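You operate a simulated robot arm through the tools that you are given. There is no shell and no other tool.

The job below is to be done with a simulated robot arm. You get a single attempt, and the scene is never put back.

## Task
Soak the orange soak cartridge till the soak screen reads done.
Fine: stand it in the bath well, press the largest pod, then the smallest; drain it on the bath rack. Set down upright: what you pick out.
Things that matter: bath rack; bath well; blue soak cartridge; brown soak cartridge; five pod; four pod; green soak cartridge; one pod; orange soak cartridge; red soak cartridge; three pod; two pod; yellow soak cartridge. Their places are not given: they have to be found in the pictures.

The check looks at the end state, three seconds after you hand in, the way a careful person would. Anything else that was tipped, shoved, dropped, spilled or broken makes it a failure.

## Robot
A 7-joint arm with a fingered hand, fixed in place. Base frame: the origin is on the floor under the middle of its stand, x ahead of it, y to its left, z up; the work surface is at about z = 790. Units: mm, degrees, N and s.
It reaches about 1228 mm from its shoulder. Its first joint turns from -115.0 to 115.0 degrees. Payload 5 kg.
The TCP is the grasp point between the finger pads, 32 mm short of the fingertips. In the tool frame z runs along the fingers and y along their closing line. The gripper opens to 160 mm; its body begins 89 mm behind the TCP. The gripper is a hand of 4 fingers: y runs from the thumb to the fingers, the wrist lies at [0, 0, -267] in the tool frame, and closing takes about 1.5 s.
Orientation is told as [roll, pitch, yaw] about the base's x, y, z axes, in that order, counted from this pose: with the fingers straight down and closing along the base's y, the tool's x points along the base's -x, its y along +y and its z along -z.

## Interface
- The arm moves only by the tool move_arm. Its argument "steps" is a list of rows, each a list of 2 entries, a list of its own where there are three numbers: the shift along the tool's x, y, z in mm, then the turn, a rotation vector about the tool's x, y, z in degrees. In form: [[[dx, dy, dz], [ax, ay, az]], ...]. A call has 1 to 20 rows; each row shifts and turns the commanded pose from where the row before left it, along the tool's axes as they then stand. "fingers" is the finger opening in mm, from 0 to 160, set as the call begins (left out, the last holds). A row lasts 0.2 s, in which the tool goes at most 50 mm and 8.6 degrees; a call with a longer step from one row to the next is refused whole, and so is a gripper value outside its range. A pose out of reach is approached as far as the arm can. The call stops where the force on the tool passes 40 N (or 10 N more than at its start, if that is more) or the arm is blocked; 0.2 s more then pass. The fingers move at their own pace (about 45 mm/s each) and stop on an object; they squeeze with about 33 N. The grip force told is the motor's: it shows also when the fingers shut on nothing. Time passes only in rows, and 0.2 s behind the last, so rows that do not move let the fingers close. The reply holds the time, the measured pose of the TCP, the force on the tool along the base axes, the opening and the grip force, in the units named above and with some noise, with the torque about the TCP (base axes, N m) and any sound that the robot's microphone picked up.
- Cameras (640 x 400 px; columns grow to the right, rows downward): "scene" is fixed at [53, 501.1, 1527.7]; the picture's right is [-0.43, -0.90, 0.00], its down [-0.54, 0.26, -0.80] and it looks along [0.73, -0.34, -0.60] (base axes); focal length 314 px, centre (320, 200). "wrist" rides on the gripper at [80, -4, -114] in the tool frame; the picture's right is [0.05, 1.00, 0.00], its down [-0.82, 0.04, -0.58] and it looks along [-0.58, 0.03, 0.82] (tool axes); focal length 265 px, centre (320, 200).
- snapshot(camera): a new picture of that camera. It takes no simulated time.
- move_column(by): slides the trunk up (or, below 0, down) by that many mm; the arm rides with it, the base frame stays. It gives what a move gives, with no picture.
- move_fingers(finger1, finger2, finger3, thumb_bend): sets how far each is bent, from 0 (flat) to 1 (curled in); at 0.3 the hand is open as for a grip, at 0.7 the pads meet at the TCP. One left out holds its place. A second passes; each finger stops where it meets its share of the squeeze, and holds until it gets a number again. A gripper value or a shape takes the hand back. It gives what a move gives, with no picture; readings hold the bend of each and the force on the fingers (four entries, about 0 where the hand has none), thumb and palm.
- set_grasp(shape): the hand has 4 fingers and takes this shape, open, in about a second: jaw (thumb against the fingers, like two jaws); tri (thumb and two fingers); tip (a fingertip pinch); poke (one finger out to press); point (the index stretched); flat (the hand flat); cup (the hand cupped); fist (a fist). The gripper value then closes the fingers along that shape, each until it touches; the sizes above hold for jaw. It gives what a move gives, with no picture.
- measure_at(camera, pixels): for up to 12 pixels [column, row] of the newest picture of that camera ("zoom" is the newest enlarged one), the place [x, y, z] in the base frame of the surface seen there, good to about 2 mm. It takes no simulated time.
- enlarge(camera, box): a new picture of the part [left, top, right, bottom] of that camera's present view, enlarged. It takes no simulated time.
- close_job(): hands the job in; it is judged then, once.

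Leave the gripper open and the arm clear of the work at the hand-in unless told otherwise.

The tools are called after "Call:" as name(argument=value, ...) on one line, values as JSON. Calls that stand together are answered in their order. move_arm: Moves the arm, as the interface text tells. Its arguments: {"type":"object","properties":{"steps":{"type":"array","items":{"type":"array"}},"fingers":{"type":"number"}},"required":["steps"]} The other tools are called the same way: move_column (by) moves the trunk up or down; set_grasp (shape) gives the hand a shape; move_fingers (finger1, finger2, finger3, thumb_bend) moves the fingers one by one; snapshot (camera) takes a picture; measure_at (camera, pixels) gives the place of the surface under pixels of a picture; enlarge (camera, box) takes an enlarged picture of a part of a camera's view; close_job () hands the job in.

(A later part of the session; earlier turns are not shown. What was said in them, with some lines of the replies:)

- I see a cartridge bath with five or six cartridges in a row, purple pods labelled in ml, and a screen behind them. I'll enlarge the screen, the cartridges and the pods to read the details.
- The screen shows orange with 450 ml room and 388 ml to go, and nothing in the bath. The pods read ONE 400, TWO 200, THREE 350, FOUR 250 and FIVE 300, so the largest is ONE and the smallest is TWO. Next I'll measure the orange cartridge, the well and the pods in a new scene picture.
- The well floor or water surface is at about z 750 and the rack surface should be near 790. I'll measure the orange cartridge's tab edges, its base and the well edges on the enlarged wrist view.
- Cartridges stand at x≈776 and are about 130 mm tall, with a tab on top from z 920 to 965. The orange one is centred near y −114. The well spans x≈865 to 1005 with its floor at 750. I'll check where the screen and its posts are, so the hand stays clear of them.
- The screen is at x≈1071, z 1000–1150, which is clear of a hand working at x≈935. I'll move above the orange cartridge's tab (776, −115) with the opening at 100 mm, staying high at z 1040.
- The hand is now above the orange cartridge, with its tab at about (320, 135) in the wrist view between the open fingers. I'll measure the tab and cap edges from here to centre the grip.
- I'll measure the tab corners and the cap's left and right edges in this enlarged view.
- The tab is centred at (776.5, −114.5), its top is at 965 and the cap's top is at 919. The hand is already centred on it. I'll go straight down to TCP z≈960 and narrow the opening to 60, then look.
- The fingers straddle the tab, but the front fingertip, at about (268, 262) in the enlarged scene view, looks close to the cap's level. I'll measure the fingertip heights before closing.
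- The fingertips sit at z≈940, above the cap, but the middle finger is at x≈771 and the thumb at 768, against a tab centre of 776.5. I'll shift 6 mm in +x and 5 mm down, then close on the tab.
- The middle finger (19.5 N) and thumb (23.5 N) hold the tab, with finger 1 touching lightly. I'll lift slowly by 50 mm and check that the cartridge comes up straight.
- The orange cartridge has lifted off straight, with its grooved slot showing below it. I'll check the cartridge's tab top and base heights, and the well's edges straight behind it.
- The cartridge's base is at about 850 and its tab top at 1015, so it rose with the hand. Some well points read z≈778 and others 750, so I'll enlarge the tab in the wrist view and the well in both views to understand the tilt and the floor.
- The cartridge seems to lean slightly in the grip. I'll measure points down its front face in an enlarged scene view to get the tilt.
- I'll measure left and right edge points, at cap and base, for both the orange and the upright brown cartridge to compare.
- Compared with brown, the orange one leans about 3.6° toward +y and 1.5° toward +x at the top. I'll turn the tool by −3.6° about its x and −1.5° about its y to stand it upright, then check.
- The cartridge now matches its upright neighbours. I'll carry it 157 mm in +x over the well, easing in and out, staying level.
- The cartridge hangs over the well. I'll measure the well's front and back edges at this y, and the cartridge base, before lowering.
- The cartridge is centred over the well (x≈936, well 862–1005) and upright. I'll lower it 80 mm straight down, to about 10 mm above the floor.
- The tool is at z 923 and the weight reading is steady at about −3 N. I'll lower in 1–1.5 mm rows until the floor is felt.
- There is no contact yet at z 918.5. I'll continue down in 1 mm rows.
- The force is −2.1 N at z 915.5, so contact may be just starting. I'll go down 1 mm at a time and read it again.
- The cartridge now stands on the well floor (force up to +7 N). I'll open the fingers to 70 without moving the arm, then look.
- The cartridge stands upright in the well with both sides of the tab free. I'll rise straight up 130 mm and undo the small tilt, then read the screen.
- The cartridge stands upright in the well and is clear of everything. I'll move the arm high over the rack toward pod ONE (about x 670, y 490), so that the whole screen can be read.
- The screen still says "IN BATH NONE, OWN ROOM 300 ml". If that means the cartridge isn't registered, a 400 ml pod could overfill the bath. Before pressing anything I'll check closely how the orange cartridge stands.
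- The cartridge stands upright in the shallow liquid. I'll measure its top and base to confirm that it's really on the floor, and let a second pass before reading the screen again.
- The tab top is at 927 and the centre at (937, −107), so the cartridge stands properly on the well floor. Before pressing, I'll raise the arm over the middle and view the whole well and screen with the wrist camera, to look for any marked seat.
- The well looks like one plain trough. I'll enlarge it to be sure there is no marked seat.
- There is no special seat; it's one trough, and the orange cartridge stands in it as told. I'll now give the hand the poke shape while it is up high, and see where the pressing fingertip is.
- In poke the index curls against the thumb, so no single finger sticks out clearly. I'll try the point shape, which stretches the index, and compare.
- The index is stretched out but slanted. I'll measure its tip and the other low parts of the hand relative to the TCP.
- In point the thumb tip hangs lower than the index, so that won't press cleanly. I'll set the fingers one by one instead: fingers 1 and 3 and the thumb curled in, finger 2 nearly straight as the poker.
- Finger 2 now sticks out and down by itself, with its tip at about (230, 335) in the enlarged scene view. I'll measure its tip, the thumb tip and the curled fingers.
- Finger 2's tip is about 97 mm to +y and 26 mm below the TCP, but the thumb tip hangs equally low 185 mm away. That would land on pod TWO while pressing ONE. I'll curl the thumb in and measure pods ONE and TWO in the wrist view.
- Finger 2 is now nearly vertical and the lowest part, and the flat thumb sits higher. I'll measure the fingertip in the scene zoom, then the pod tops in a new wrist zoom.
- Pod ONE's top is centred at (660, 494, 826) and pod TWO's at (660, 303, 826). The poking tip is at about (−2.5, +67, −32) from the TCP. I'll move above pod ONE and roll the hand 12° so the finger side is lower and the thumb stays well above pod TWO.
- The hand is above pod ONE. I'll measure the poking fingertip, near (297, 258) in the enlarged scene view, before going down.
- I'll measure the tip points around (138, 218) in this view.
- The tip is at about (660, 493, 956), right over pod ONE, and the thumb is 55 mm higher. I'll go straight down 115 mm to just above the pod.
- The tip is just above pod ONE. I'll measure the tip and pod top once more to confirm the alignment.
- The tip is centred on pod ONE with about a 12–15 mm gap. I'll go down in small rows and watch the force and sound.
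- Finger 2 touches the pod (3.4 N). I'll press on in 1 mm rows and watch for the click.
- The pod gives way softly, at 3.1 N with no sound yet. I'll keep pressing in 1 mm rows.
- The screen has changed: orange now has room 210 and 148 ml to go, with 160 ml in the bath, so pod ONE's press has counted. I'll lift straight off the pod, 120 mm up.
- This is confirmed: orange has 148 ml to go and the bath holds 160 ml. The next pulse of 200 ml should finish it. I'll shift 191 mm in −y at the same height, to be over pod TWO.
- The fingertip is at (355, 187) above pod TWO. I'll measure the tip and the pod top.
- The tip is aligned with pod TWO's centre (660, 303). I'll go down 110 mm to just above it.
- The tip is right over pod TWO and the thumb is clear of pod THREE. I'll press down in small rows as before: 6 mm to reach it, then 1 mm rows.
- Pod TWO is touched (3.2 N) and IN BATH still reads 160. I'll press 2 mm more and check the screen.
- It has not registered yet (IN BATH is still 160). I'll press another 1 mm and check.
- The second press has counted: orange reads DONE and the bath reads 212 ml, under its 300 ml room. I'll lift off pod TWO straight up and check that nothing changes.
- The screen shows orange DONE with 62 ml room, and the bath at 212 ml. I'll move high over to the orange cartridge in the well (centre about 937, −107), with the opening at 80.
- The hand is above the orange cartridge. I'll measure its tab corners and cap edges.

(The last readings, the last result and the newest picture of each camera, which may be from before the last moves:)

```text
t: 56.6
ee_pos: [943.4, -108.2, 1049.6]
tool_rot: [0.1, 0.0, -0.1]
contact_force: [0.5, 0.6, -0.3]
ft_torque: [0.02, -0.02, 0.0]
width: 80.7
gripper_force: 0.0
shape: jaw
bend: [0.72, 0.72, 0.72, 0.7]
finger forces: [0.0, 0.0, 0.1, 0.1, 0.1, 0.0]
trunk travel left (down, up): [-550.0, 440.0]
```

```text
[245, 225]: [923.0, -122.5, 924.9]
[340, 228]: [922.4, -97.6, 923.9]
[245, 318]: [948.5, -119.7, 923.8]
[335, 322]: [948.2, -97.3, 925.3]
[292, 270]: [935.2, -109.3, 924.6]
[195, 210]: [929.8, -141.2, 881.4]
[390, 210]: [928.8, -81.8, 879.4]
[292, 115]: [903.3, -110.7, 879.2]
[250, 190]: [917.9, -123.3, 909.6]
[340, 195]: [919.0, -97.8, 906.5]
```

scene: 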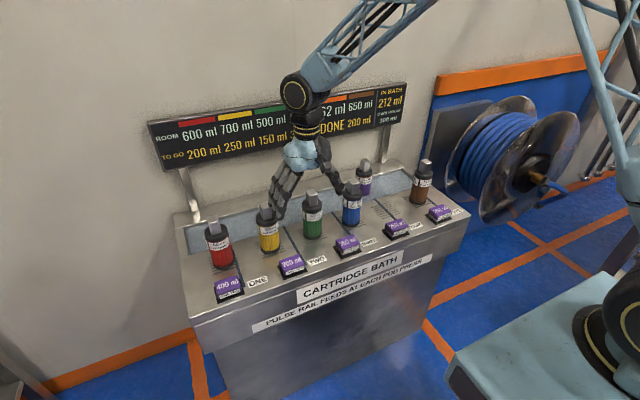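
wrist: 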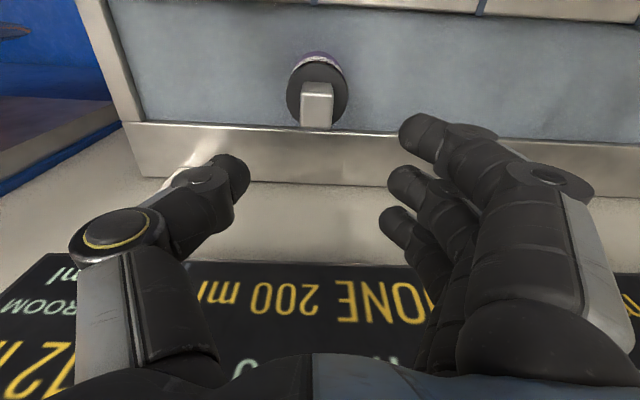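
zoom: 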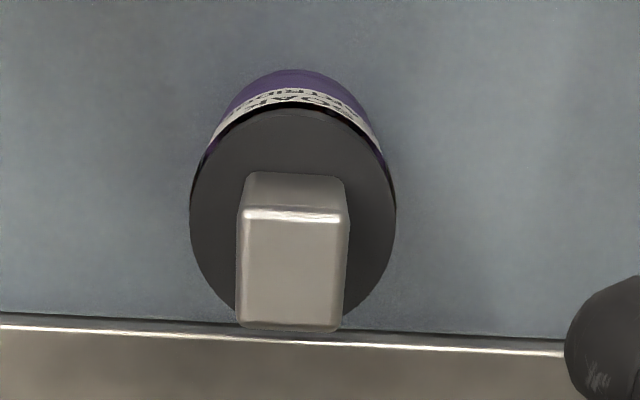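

The tab centre is at (935, −110), with its top at 925. I'll align the TCP at (940.5, −114), so that the stronger thumb doesn't push it over, and go straight down to z≈916.

Call:
move_arm(steps=[[[2.9, -5.8, 10], [0, 0, 0]], [[0, 0, 20], [0, 0, 0]], [[0, 0, 25], [0, 0, 0]], [[0, 0, 25], [0, 0, 0]], [[0, 0, 25], [0, 0, 0]], [[0, 0, 15], [0, 0, 0]], [[0, 0, 9], [0, 0, 0]], [[0, 0, 4.6], [0, 0, 0]], [[0, 0, 0], [0, 0, 0]]], fingers=70)

Call:
snapshot(camera="wrist")

Call:
enlarge(camera="scene", box=[320, 90, 430, 215])

```text
t: 58.6
ee_pos: [941.1, -112.4, 917.6]
tool_rot: [0.0, 0.0, 0.0]
contact_force: [0.4, -0.2, 0.2]
ft_torque: [-0.04, 0.0, 0.0]
width: 70.8
gripper_force: 0.0
shape: jaw
bend: [0.73, 0.73, 0.73, 0.7]
finger forces: [0.1, 0.1, 0.1, 0.0, 0.0, 0.0]
trunk travel left (down, up): [-550.0, 440.0]
```

```text
taken
```

wrist: 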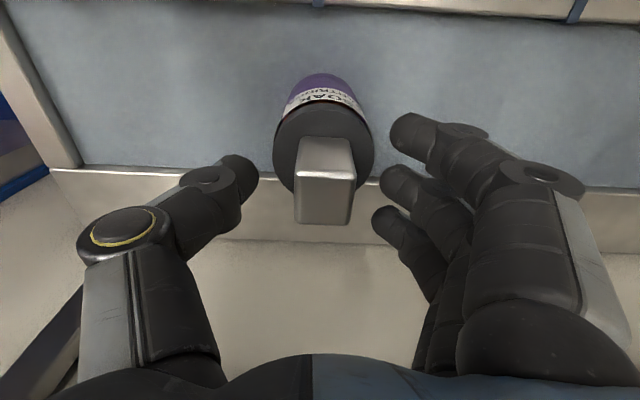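

```text
3.20 times, centred on (375, 152) of scene
```

zoom: 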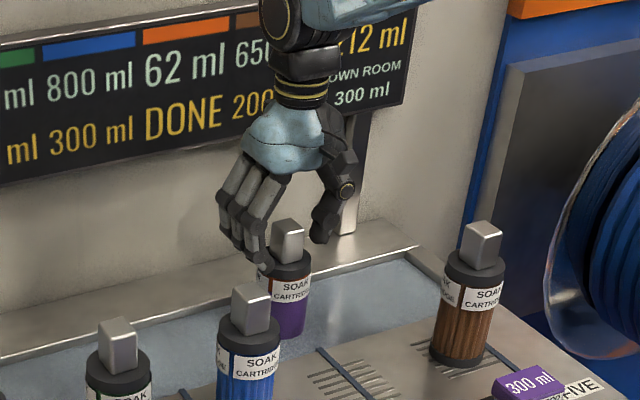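

The fingers straddle the tab, clear of the cap. I'll lower 2.5 mm more and close to 22 to start the grip gently.

Call:
move_arm(steps=[[[0, -0.5, 2.5], [0, 0, 0]], [[0, 0, 0], [0, 0, 0]], [[0, 0, 0], [0, 0, 0]], [[0, 0, 0], [0, 0, 0]], [[0, 0, 0], [0, 0, 0]], [[0, 0, 0], [0, 0, 0]], [[0, 0, 0], [0, 0, 0]]], fingers=22)

Call:
snapshot(camera="wrist")

Call:
enlarge(camera="scene", box=[320, 90, 430, 215])

```text
t: 60.2
ee_pos: [941.3, -113.5, 915.5]
tool_rot: [0.1, -0.1, -0.2]
contact_force: [0.2, 0.1, 1.5]
ft_torque: [0.22, -0.08, -0.01]
width: 10.4
gripper_force: 33.2
shape: jaw
bend: [0.73, 0.72, 0.69, 0.7]
finger forces: [4.6, 19.4, 0.1, 0.1, 23.5, 0.0]
trunk travel left (down, up): [-550.0, 440.0]
```

```text
taken
```

wrist: 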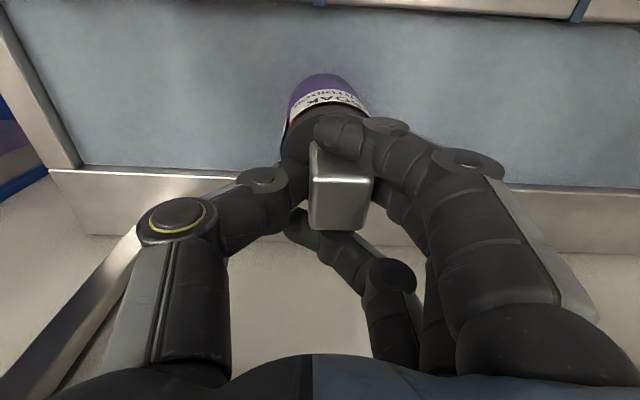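

```text
3.20 times, centred on (375, 152) of scene
```

zoom: 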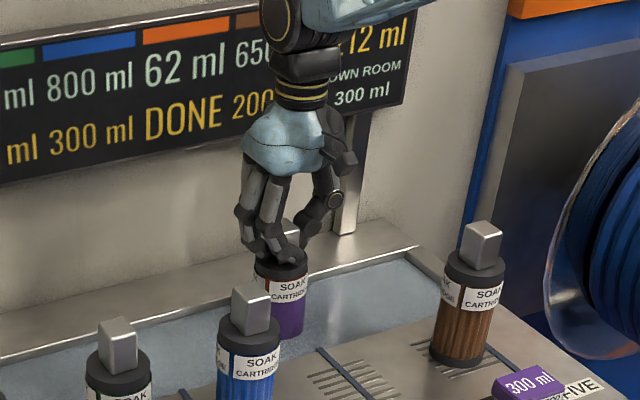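

The grip is the same as before (thumb 23.5 N, middle finger 19.4 N). I'll lift slowly by 95 mm so the base clears the rack surface.

Call:
move_arm(steps=[[[0, 0, -3], [0, 0, 0]], [[0, 0, -5], [0, 0, 0]], [[0, 0, -8], [0, 0, 0]], [[0, 0, -10], [0, 0, 0]], [[0, 0, -12], [0, 0, 0]], [[0, 0, -14], [0, 0, 0]], [[0, 0, -14], [0, 0, 0]], [[0, 0, -12], [0, 0, 0]], [[0, 0, -10], [0, 0, 0]], [[0, 0, -7], [0, 0, 0]], [[0, 0, 0], [0, 0, 0]]], fingers=10)

Call:
snapshot(camera="wrist")

Call:
enlarge(camera="scene", box=[330, 110, 430, 215])

```text
t: 62.6
ee_pos: [941.6, -113.6, 1009.4]
tool_rot: [-0.1, 0.0, 0.0]
contact_force: [0.0, -0.8, -2.3]
ft_torque: [-0.01, -0.01, 0.0]
width: 11.8
gripper_force: 0.2
shape: jaw
bend: [0.71, 0.68, 0.71, 0.7]
finger forces: [1.5, 5.7, 0.1, 0.0, 4.8, 0.1]
trunk travel left (down, up): [-550.0, 440.0]
```

```text
taken
```

wrist: 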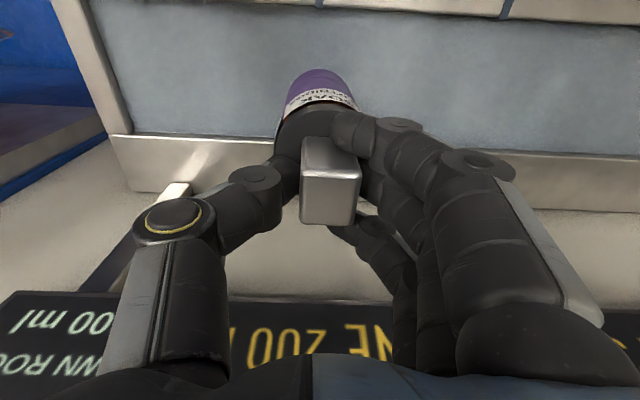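

```text
3.81 times, centred on (380, 162) of scene
```

zoom: 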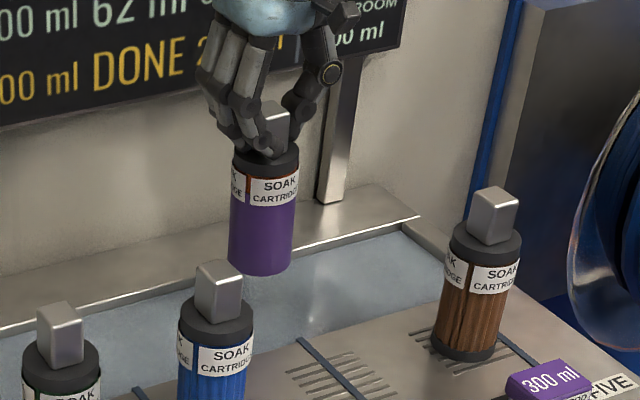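

The cartridge is up, but the grip force has dropped to about 5 N. I'll tighten right away by commanding a full close with no arm motion.

Call:
move_arm(steps=[[[0, 0, 0], [0, 0, 0]], [[0, 0, 0], [0, 0, 0]], [[0, 0, 0], [0, 0, 0]]], fingers=0)

Call:
snapshot(camera="wrist")

Call:
enlarge(camera="scene", box=[330, 110, 430, 215])

```text
t: 63.4
ee_pos: [940.5, -114.2, 1009.3]
tool_rot: [0.1, 0.0, 0.0]
contact_force: [0.4, 0.8, -2.9]
ft_torque: [0.02, 0.01, -0.02]
width: 5.7
gripper_force: 33.3
shape: jaw
bend: [0.73, 0.7, 0.69, 0.7]
finger forces: [4.2, 20.0, 0.0, 0.1, 24.5, 0.0]
trunk travel left (down, up): [-550.0, 440.0]
```

```text
taken
```

wrist: 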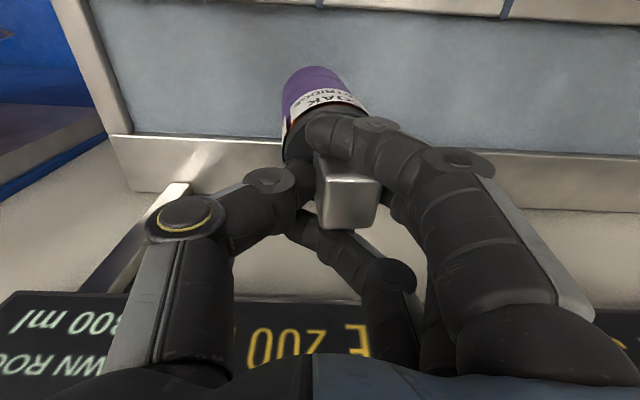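

```text
3.81 times, centred on (380, 162) of scene
```

zoom: 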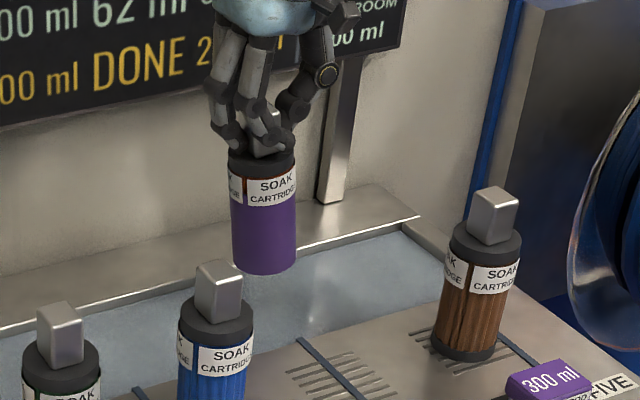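

The grip is firm again (20 and 24.5 N), but the cartridge now leans more, with its base toward −y. I'll measure points on its front to find the tilt.

Call:
measure_at(camera="zoom", pixels=[[262, 172], [262, 270], [234, 162], [237, 262], [292, 168], [292, 264], [262, 220], [470, 255], [468, 352], [262, 195], [262, 250]])

Call:
measure_at(camera="wrist", pixels=[[325, 182], [376, 182], [328, 222], [372, 222], [350, 200], [310, 85], [320, 70]])

```text
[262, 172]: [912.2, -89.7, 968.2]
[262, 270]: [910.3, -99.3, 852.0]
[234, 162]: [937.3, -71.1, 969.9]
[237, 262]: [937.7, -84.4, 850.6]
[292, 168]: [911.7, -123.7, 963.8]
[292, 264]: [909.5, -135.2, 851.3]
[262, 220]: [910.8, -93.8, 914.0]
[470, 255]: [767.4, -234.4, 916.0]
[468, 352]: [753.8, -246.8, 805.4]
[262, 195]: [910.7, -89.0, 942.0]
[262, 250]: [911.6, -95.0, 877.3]
```

```text
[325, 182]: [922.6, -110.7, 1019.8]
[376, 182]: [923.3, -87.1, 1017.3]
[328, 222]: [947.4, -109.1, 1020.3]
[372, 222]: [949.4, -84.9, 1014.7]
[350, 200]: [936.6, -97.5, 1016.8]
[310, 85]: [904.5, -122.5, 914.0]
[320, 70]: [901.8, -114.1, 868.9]
```

The lean is about 5.5° toward +y at the top. I'll turn the tool −5.5° about its x and −0.7° about its y, keeping the full squeeze, and check again.

Call:
move_arm(steps=[[[0, 0, 0], [-1.9, -0.3, 0]], [[0, 0, 0], [-1.8, -0.2, 0]], [[0, 0, 0], [-1.8, -0.2, 0]], [[0, 0, 0], [0, 0, 0]]], fingers=0)

Call:
enlarge(camera="scene", box=[330, 110, 430, 215])

Call:
snapshot(camera="wrist")

```text
t: 64.4
ee_pos: [940.1, -112.7, 1009.3]
tool_rot: [5.5, -0.7, -0.2]
contact_force: [-0.9, -0.9, -1.1]
ft_torque: [-0.02, -0.02, -0.01]
width: 5.8
gripper_force: 32.9
shape: jaw
bend: [0.73, 0.7, 0.69, 0.7]
finger forces: [4.1, 20.0, 0.0, 0.1, 24.8, 0.0]
trunk travel left (down, up): [-550.0, 440.0]
```

```text
3.81 times, centred on (380, 162) of scene
```

zoom: 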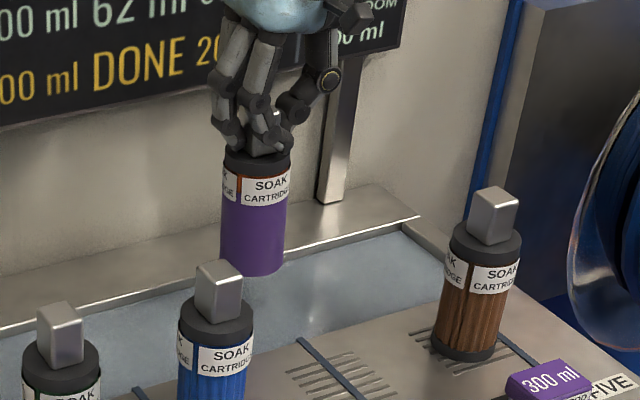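

```text
taken
```

wrist: 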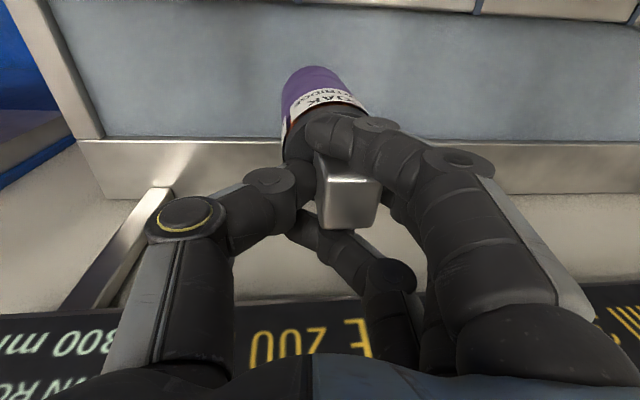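

It is straighter but seems to still lean a little. I'll enlarge further to measure the edges more finely.

Call:
enlarge(camera="scene", box=[342, 145, 392, 187])

```text
9.52 times, centred on (367, 166) of scene
```

zoom: 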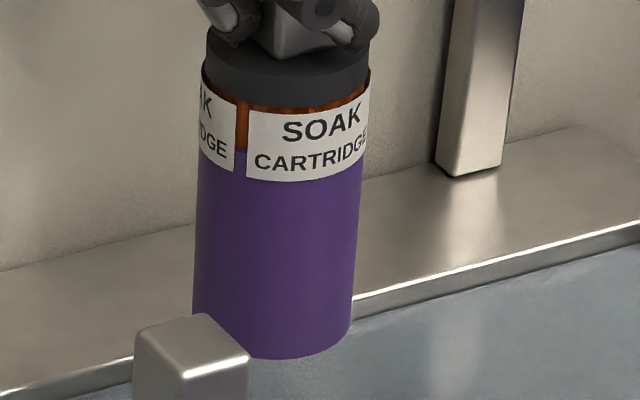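

The remaining lean is about 1.6°. I'll also measure front points for the lean in depth.

Call:
measure_at(camera="zoom", pixels=[[300, 70], [290, 100], [285, 180], [278, 220], [275, 260], [272, 300], [270, 340], [283, 200], [280, 240], [270, 350]])

```text
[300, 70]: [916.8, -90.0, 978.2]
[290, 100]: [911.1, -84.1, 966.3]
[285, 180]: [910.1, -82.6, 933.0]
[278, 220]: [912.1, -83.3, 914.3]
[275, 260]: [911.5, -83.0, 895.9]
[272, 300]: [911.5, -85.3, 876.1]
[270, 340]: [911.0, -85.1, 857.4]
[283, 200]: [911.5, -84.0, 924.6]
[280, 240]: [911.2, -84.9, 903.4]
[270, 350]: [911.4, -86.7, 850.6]
```

It is upright in x and only about 1.2° off in y. I'll take out that last bit, then carry it 158 mm in −x and 14 mm in −y to be over its own rack slot (776.5, −114.5).

Call:
move_arm(steps=[[[0, 0, 0], [-1.2, 0, 0]], [[4, -0.4, -0.1], [0, 0, 0]], [[9, -0.8, -0.2], [0, 0, 0]], [[14, -1.3, -0.3], [0, 0, 0]], [[18, -1.6, -0.4], [0, 0, 0]], [[20, -1.8, -0.5], [0, 0, 0]], [[20, -1.8, -0.5], [0, 0, 0]], [[20, -1.8, -0.5], [0, 0, 0]], [[18, -1.6, -0.4], [0, 0, 0]], [[14, -1.3, -0.3], [0, 0, 0]], [[10, -0.9, -0.2], [0, 0, 0]], [[7, -0.7, -0.1], [0, 0, 0]], [[4.5, -0.4, -0.1], [0, 0, 0]], [[0, 0, 0], [0, 0, 0]]], fingers=0)

Call:
snapshot(camera="scene")

Call:
enlarge(camera="scene", box=[350, 130, 430, 215])

```text
t: 67.4
ee_pos: [782.1, -128.3, 1010.2]
tool_rot: [6.7, -0.7, -0.1]
contact_force: [0.5, 0.1, -2.7]
ft_torque: [-0.03, 0.02, -0.01]
width: 5.9
gripper_force: 32.6
shape: jaw
bend: [0.73, 0.7, 0.69, 0.7]
finger forces: [3.8, 20.0, 0.1, 0.0, 25.0, 0.1]
trunk travel left (down, up): [-550.0, 440.0]
```

```text
taken
```

scene: 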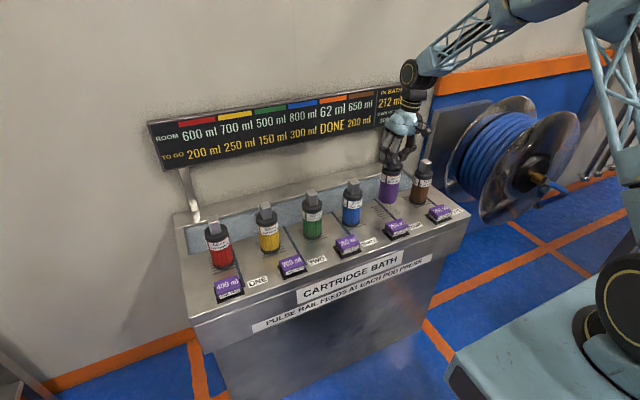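

```text
4.71 times, centred on (390, 172) of scene
```

zoom: 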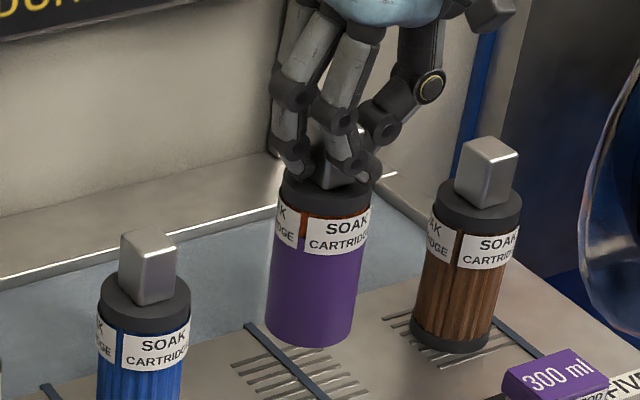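

The cartridge hangs over its slot and looks upright. I'll measure its front, the slot grooves and the neighbours to check alignment.

Call:
measure_at(camera="zoom", pixels=[[325, 210], [322, 250], [316, 290], [310, 335], [268, 330], [350, 330], [235, 367], [262, 398], [355, 382], [300, 350], [245, 326], [465, 250]])

Call:
snapshot(camera="wrist")

```text
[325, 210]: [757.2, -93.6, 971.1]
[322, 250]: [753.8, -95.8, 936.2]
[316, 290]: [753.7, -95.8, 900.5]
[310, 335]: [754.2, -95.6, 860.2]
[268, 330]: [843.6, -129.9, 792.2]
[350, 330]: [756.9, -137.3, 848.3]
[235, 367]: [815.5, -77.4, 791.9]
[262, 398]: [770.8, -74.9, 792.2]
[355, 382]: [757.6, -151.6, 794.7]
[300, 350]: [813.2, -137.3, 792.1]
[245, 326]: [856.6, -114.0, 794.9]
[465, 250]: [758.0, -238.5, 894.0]
```

```text
taken
```

wrist: 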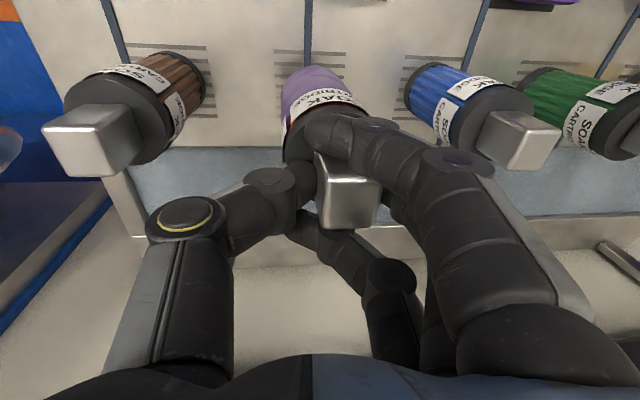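

The cartridge is upright and centred at about (775.4, −113.8), right over its slot. I'll lower it 45 mm, easing in, then feel for contact.

Call:
move_arm(steps=[[[0.06, -0.58, 4.97], [0, 0, 0]], [[0.12, -1.17, 9.93], [0, 0, 0]], [[0.15, -1.4, 11.9], [0, 0, 0]], [[0.12, -1.17, 9.93], [0, 0, 0]], [[0.06, -0.58, 4.97], [0, 0, 0]], [[0.04, -0.35, 2.98], [0, 0, 0]], [[0, 0, 0], [0, 0, 0]]], fingers=0)

Call:
move_arm(steps=[[[0.02, -0.18, 1.5], [0, 0, 0]], [[0.02, -0.18, 1.5], [0, 0, 0]], [[0.01, -0.12, 1], [0, 0, 0]], [[0, 0, 0], [0, 0, 0]]], fingers=0)

Call:
enlarge(camera="scene", box=[350, 130, 430, 215])

```text
t: 69.0
ee_pos: [781.7, -127.3, 963.9]
tool_rot: [6.7, -0.7, -0.1]
contact_force: [0.0, -1.0, -1.8]
ft_torque: [-0.03, 0.03, -0.02]
width: 5.7
gripper_force: 33.0
shape: jaw
bend: [0.73, 0.7, 0.69, 0.7]
finger forces: [3.8, 20.2, 0.1, 0.0, 25.0, 0.1]
trunk travel left (down, up): [-550.0, 440.0]
```

```text
t: 70.0
ee_pos: [781.7, -127.3, 960.4]
tool_rot: [6.7, -0.8, -0.1]
contact_force: [0.3, 0.2, -2.6]
ft_torque: [-0.05, 0.02, 0.0]
width: 5.7
gripper_force: 32.4
shape: jaw
bend: [0.73, 0.7, 0.69, 0.7]
finger forces: [3.8, 20.3, 0.0, 0.1, 24.9, 0.0]
trunk travel left (down, up): [-550.0, 440.0]
```

```text
4.71 times, centred on (390, 172) of scene
```

zoom: 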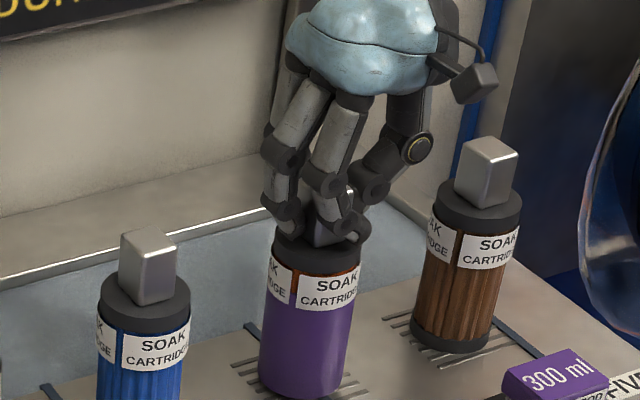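

There is no contact yet at z 960.4. I'll continue in 1 mm rows, reading the force.

Call:
move_arm(steps=[[[0.01, -0.12, 1], [0, 0, 0]], [[0.01, -0.12, 1], [0, 0, 0]], [[0.01, -0.12, 1], [0, 0, 0]], [[0, 0, 0], [0, 0, 0]]], fingers=0)

```text
t: 71.0
ee_pos: [782.0, -128.4, 956.4]
tool_rot: [6.7, -0.7, -0.1]
contact_force: [0.0, 0.3, -2.5]
ft_torque: [-0.05, -0.01, -0.02]
width: 5.9
gripper_force: 32.8
shape: jaw
bend: [0.73, 0.7, 0.69, 0.7]
finger forces: [3.8, 20.2, 0.1, 0.0, 25.1, 0.0]
trunk travel left (down, up): [-550.0, 440.0]
```

Still no contact at z 956.4. I'll go down 1 mm at a time.

Call:
move_arm(steps=[[[0.01, -0.12, 1], [0, 0, 0]], [[0, 0, 0], [0, 0, 0]]], fingers=0)

Call:
move_arm(steps=[[[0.01, -0.12, 1], [0, 0, 0]], [[0, 0, 0], [0, 0, 0]]], fingers=0)

```text
t: 71.6
ee_pos: [782.1, -129.1, 956.5]
tool_rot: [6.8, -0.7, 0.0]
contact_force: [0.1, 0.5, -3.1]
ft_torque: [-0.04, 0.01, 0.02]
width: 5.7
gripper_force: 33.0
shape: jaw
bend: [0.73, 0.7, 0.69, 0.7]
finger forces: [3.8, 20.2, 0.0, 0.0, 25.0, 0.0]
trunk travel left (down, up): [-550.0, 440.0]
```

```text
t: 72.2
ee_pos: [782.0, -128.3, 955.8]
tool_rot: [6.6, -0.7, -0.1]
contact_force: [0.8, 0.6, -2.3]
ft_torque: [-0.04, 0.01, -0.02]
width: 5.4
gripper_force: 33.0
shape: jaw
bend: [0.73, 0.7, 0.69, 0.7]
finger forces: [3.7, 20.3, 0.1, 0.0, 25.0, 0.0]
trunk travel left (down, up): [-550.0, 440.0]
```

I'm still waiting for contact, so I'll go down another 2 mm in single steps.

Call:
move_arm(steps=[[[0.01, -0.12, 1], [0, 0, 0]], [[0, 0, 0], [0, 0, 0]]], fingers=0)

Call:
move_arm(steps=[[[0.01, -0.12, 1], [0, 0, 0]], [[0, 0, 0], [0, 0, 0]]], fingers=0)

Call:
enlarge(camera="scene", box=[350, 130, 430, 215])

```text
t: 72.8
ee_pos: [782.7, -127.0, 953.2]
tool_rot: [6.7, -0.7, -0.1]
contact_force: [-0.5, -0.9, -1.8]
ft_torque: [-0.02, 0.01, -0.01]
width: 5.9
gripper_force: 33.3
shape: jaw
bend: [0.73, 0.7, 0.69, 0.7]
finger forces: [3.8, 20.1, 0.0, 0.0, 26.1, 0.0]
trunk travel left (down, up): [-550.0, 440.0]
```

```text
t: 73.4
ee_pos: [782.1, -129.4, 954.9]
tool_rot: [6.8, -0.7, -0.1]
contact_force: [-0.7, -1.8, 6.0]
ft_torque: [0.0, 0.04, -0.01]
width: 5.9
gripper_force: 33.0
shape: jaw
bend: [0.73, 0.7, 0.69, 0.7]
finger forces: [3.8, 20.2, 0.0, 0.1, 29.5, 0.1]
trunk travel left (down, up): [-550.0, 440.0]
```

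```text
4.71 times, centred on (390, 172) of scene
```

zoom: 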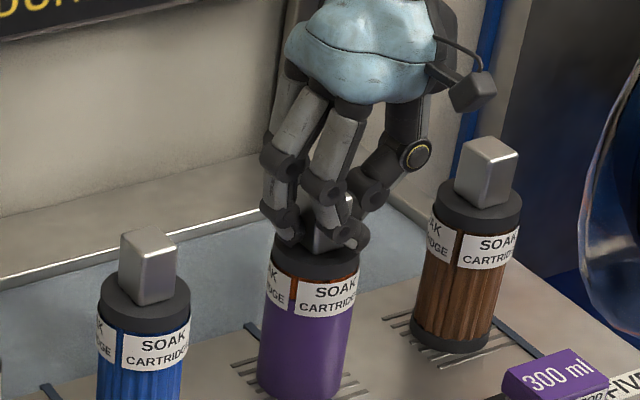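

The cartridge is seated on the rack (force went to +6 N). I'll ease off by 0.5 mm and first relax the squeeze with a small opening change, then open to 70 with the arm still.

Call:
move_arm(steps=[[[0, 0.06, -0.5], [0, 0, 0]], [[0, 0, 0], [0, 0, 0]], [[0, 0, 0], [0, 0, 0]]], fingers=12)

Call:
enlarge(camera="scene", box=[350, 130, 430, 215])

```text
t: 74.2
ee_pos: [783.1, -128.5, 953.7]
tool_rot: [6.6, -0.7, -0.1]
contact_force: [0.0, -1.5, 3.7]
ft_torque: [-0.12, 0.01, -0.02]
width: 9.7
gripper_force: 17.4
shape: jaw
bend: [0.71, 0.72, 0.67, 0.71]
finger forces: [2.8, 9.4, 0.1, 0.1, 15.3, 0.0]
trunk travel left (down, up): [-550.0, 440.0]
```

```text
4.71 times, centred on (390, 172) of scene
```

zoom: 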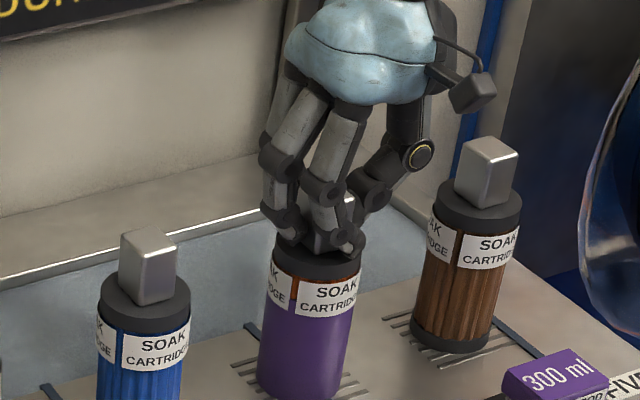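

The squeeze has eased to about half and the cartridge still stands straight. I'll open to 70 now.

Call:
move_arm(steps=[[[0, 0, 0], [0, 0, 0]], [[0, 0, 0], [0, 0, 0]], [[0, 0, 0], [0, 0, 0]], [[0, 0, 0], [0, 0, 0]], [[0, 0, 0], [0, 0, 0]], [[0, 0, 0], [0, 0, 0]]], fingers=70)

Call:
enlarge(camera="scene", box=[350, 130, 430, 215])

Call:
snapshot(camera="wrist")

```text
t: 75.6
ee_pos: [783.2, -128.0, 953.9]
tool_rot: [6.6, -0.7, -0.1]
contact_force: [-0.3, 0.0, 0.2]
ft_torque: [-0.03, 0.02, -0.05]
width: 69.4
gripper_force: 0.1
shape: jaw
bend: [0.73, 0.73, 0.73, 0.7]
finger forces: [0.0, 0.0, 0.0, 0.0, 0.0, 0.0]
trunk travel left (down, up): [-550.0, 440.0]
```

```text
4.71 times, centred on (390, 172) of scene
```

zoom: 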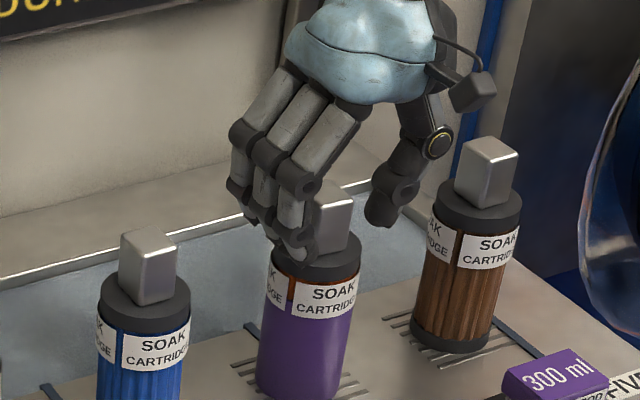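

```text
taken
```

wrist: 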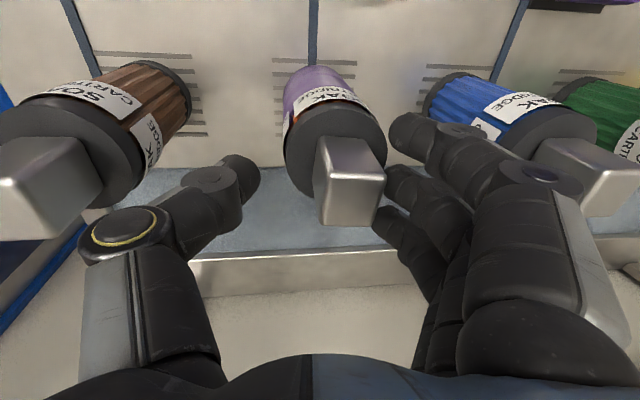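

The cartridge stands free on the rack with all finger forces at zero. The fingers are near the tab's +y side, so I'll shift the hand 6 mm in +y while opening to 85, then rise straight up.

Call:
move_arm(steps=[[[0, 3, 0.35], [0, 0, 0]], [[0, 3, 0.35], [0, 0, 0]], [[0, 0, 0], [0, 0, 0]], [[-0.06, 0.58, -5], [0, 0, 0]], [[-0.12, 1.17, -10], [0, 0, 0]], [[-0.2, 2.3, -20], [0, 0, 0]], [[-0.2, 2.3, -20], [0, 0, 0]], [[-0.2, 2.3, -20], [0, 0, 0]], [[-0.2, 2.3, -20], [0, 0, 0]], [[-0.1, 1.7, -15], [0, 0, 0]], [[0, 0, 0], [3.35, 0.35, 0]], [[0, 0, 0], [3.35, 0.35, 0]], [[0, 0, 0], [0, 0, 0]]], fingers=85)

Call:
snapshot(camera="scene")

Call:
enlarge(camera="scene", box=[340, 130, 450, 240])

```text
t: 78.4
ee_pos: [781.5, -122.4, 1064.7]
tool_rot: [0.1, 0.0, -0.2]
contact_force: [0.5, 0.1, 0.1]
ft_torque: [0.0, 0.0, 0.0]
width: 84.4
gripper_force: 0.1
shape: jaw
bend: [0.72, 0.72, 0.72, 0.7]
finger forces: [0.1, 0.1, 0.0, 0.0, 0.0, 0.0]
trunk travel left (down, up): [-550.0, 440.0]
```

```text
taken
```

scene: 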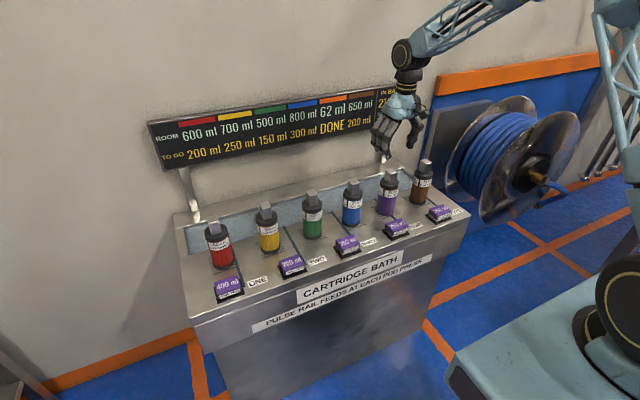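

```text
3.64 times, centred on (395, 185) of scene
```

zoom: 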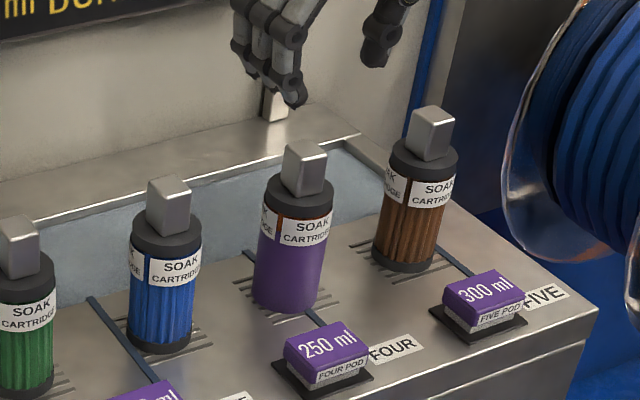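

The soaked cartridge stands upright in its slot and the screen reads DONE. I'll move the arm up and back, clear of the bath, and open the hand fully.

Call:
move_arm(steps=[[[0, 0, -15], [0, 0, 0]], [[5, -2, -25], [0, 0, 0]], [[15, -5, -25], [0, 0, 0]], [[25, -5, -25], [0, 0, 0]], [[30, -5, -20], [0, 0, 0]], [[30, -5, -15], [0, 0, 0]], [[30, -5, -10], [0, 0, 0]], [[20, -5, -5], [0, 0, 0]], [[10, 0, 0], [0, 0, 0]], [[0, 0, 0], [0, 0, 0]], [[0, 0, 0], [0, 0, 0]], [[0, 0, 0], [0, 0, 0]]], fingers=160)

Call:
snapshot(camera="scene")

Call:
enlarge(camera="scene", box=[140, 75, 420, 180])

Call:
enlarge(camera="scene", box=[180, 150, 480, 340])

Call:
snapshot(camera="wrist")

```text
t: 81.0
ee_pos: [616.9, -154.2, 1206.1]
tool_rot: [-0.1, 0.0, -0.1]
contact_force: [-0.5, 0.1, -0.3]
ft_torque: [0.02, -0.01, -0.01]
width: 160.0
gripper_force: 0.0
shape: jaw
bend: [0.3, 0.3, 0.3, 0.3]
finger forces: [0.1, 0.0, 0.0, 0.1, 0.0, 0.1]
trunk travel left (down, up): [-550.0, 440.0]
```

```text
taken
```

scene: 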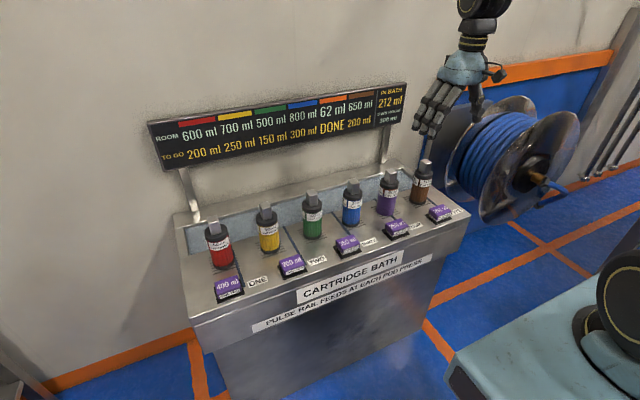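

```text
2.29 times, centred on (280, 128) of scene
```

zoom: 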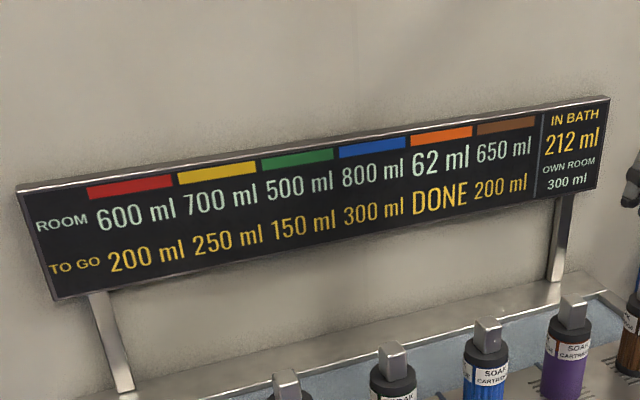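

```text
2.11 times, centred on (330, 245) of scene
```

zoom: 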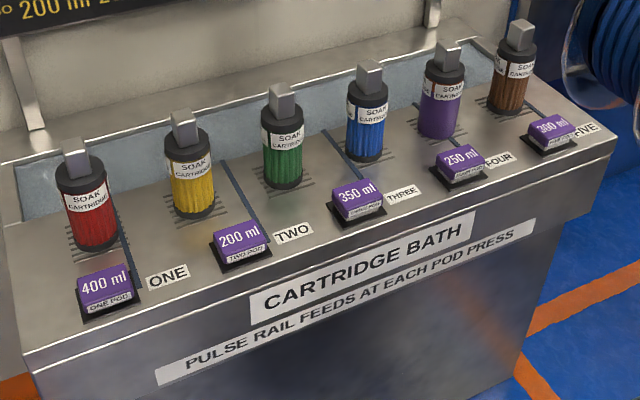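

```text
taken
```

wrist: 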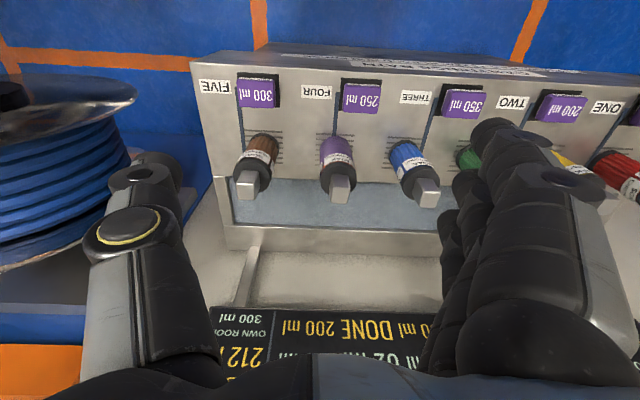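

The screen reads DONE for orange, with 212 ml in the bath, under its 300 ml room. The soaked cartridge stands upright in its rack slot, and the other cartridges and pods are where they were. The hand is open and clear of the bath, so I'm handing the job in.

Call:
close_job()

```text
The job is handed in.
```

The orange soak cartridge is soaked, and the soak screen reads DONE for it. I've handed the job in.

- **Soak:** I stood the cartridge in the bath well and pressed pod ONE (400 ml, the largest) once, then pod TWO (200 ml, the smallest) once. The bath ended at 212 ml, under its own room of 300 ml.
- **Drain:** the cartridge is back in its own slot on the bath rack, standing upright.
- **Everything else:** in the last pictures the other five cartridges and the pods were where they started, with nothing tipped or spilled. The hand is open and clear of the bath.

While I lifted the cartridge out of the well, the grip weakened for a moment and it leaned a few degrees. I tightened the grip and straightened it before setting it down.
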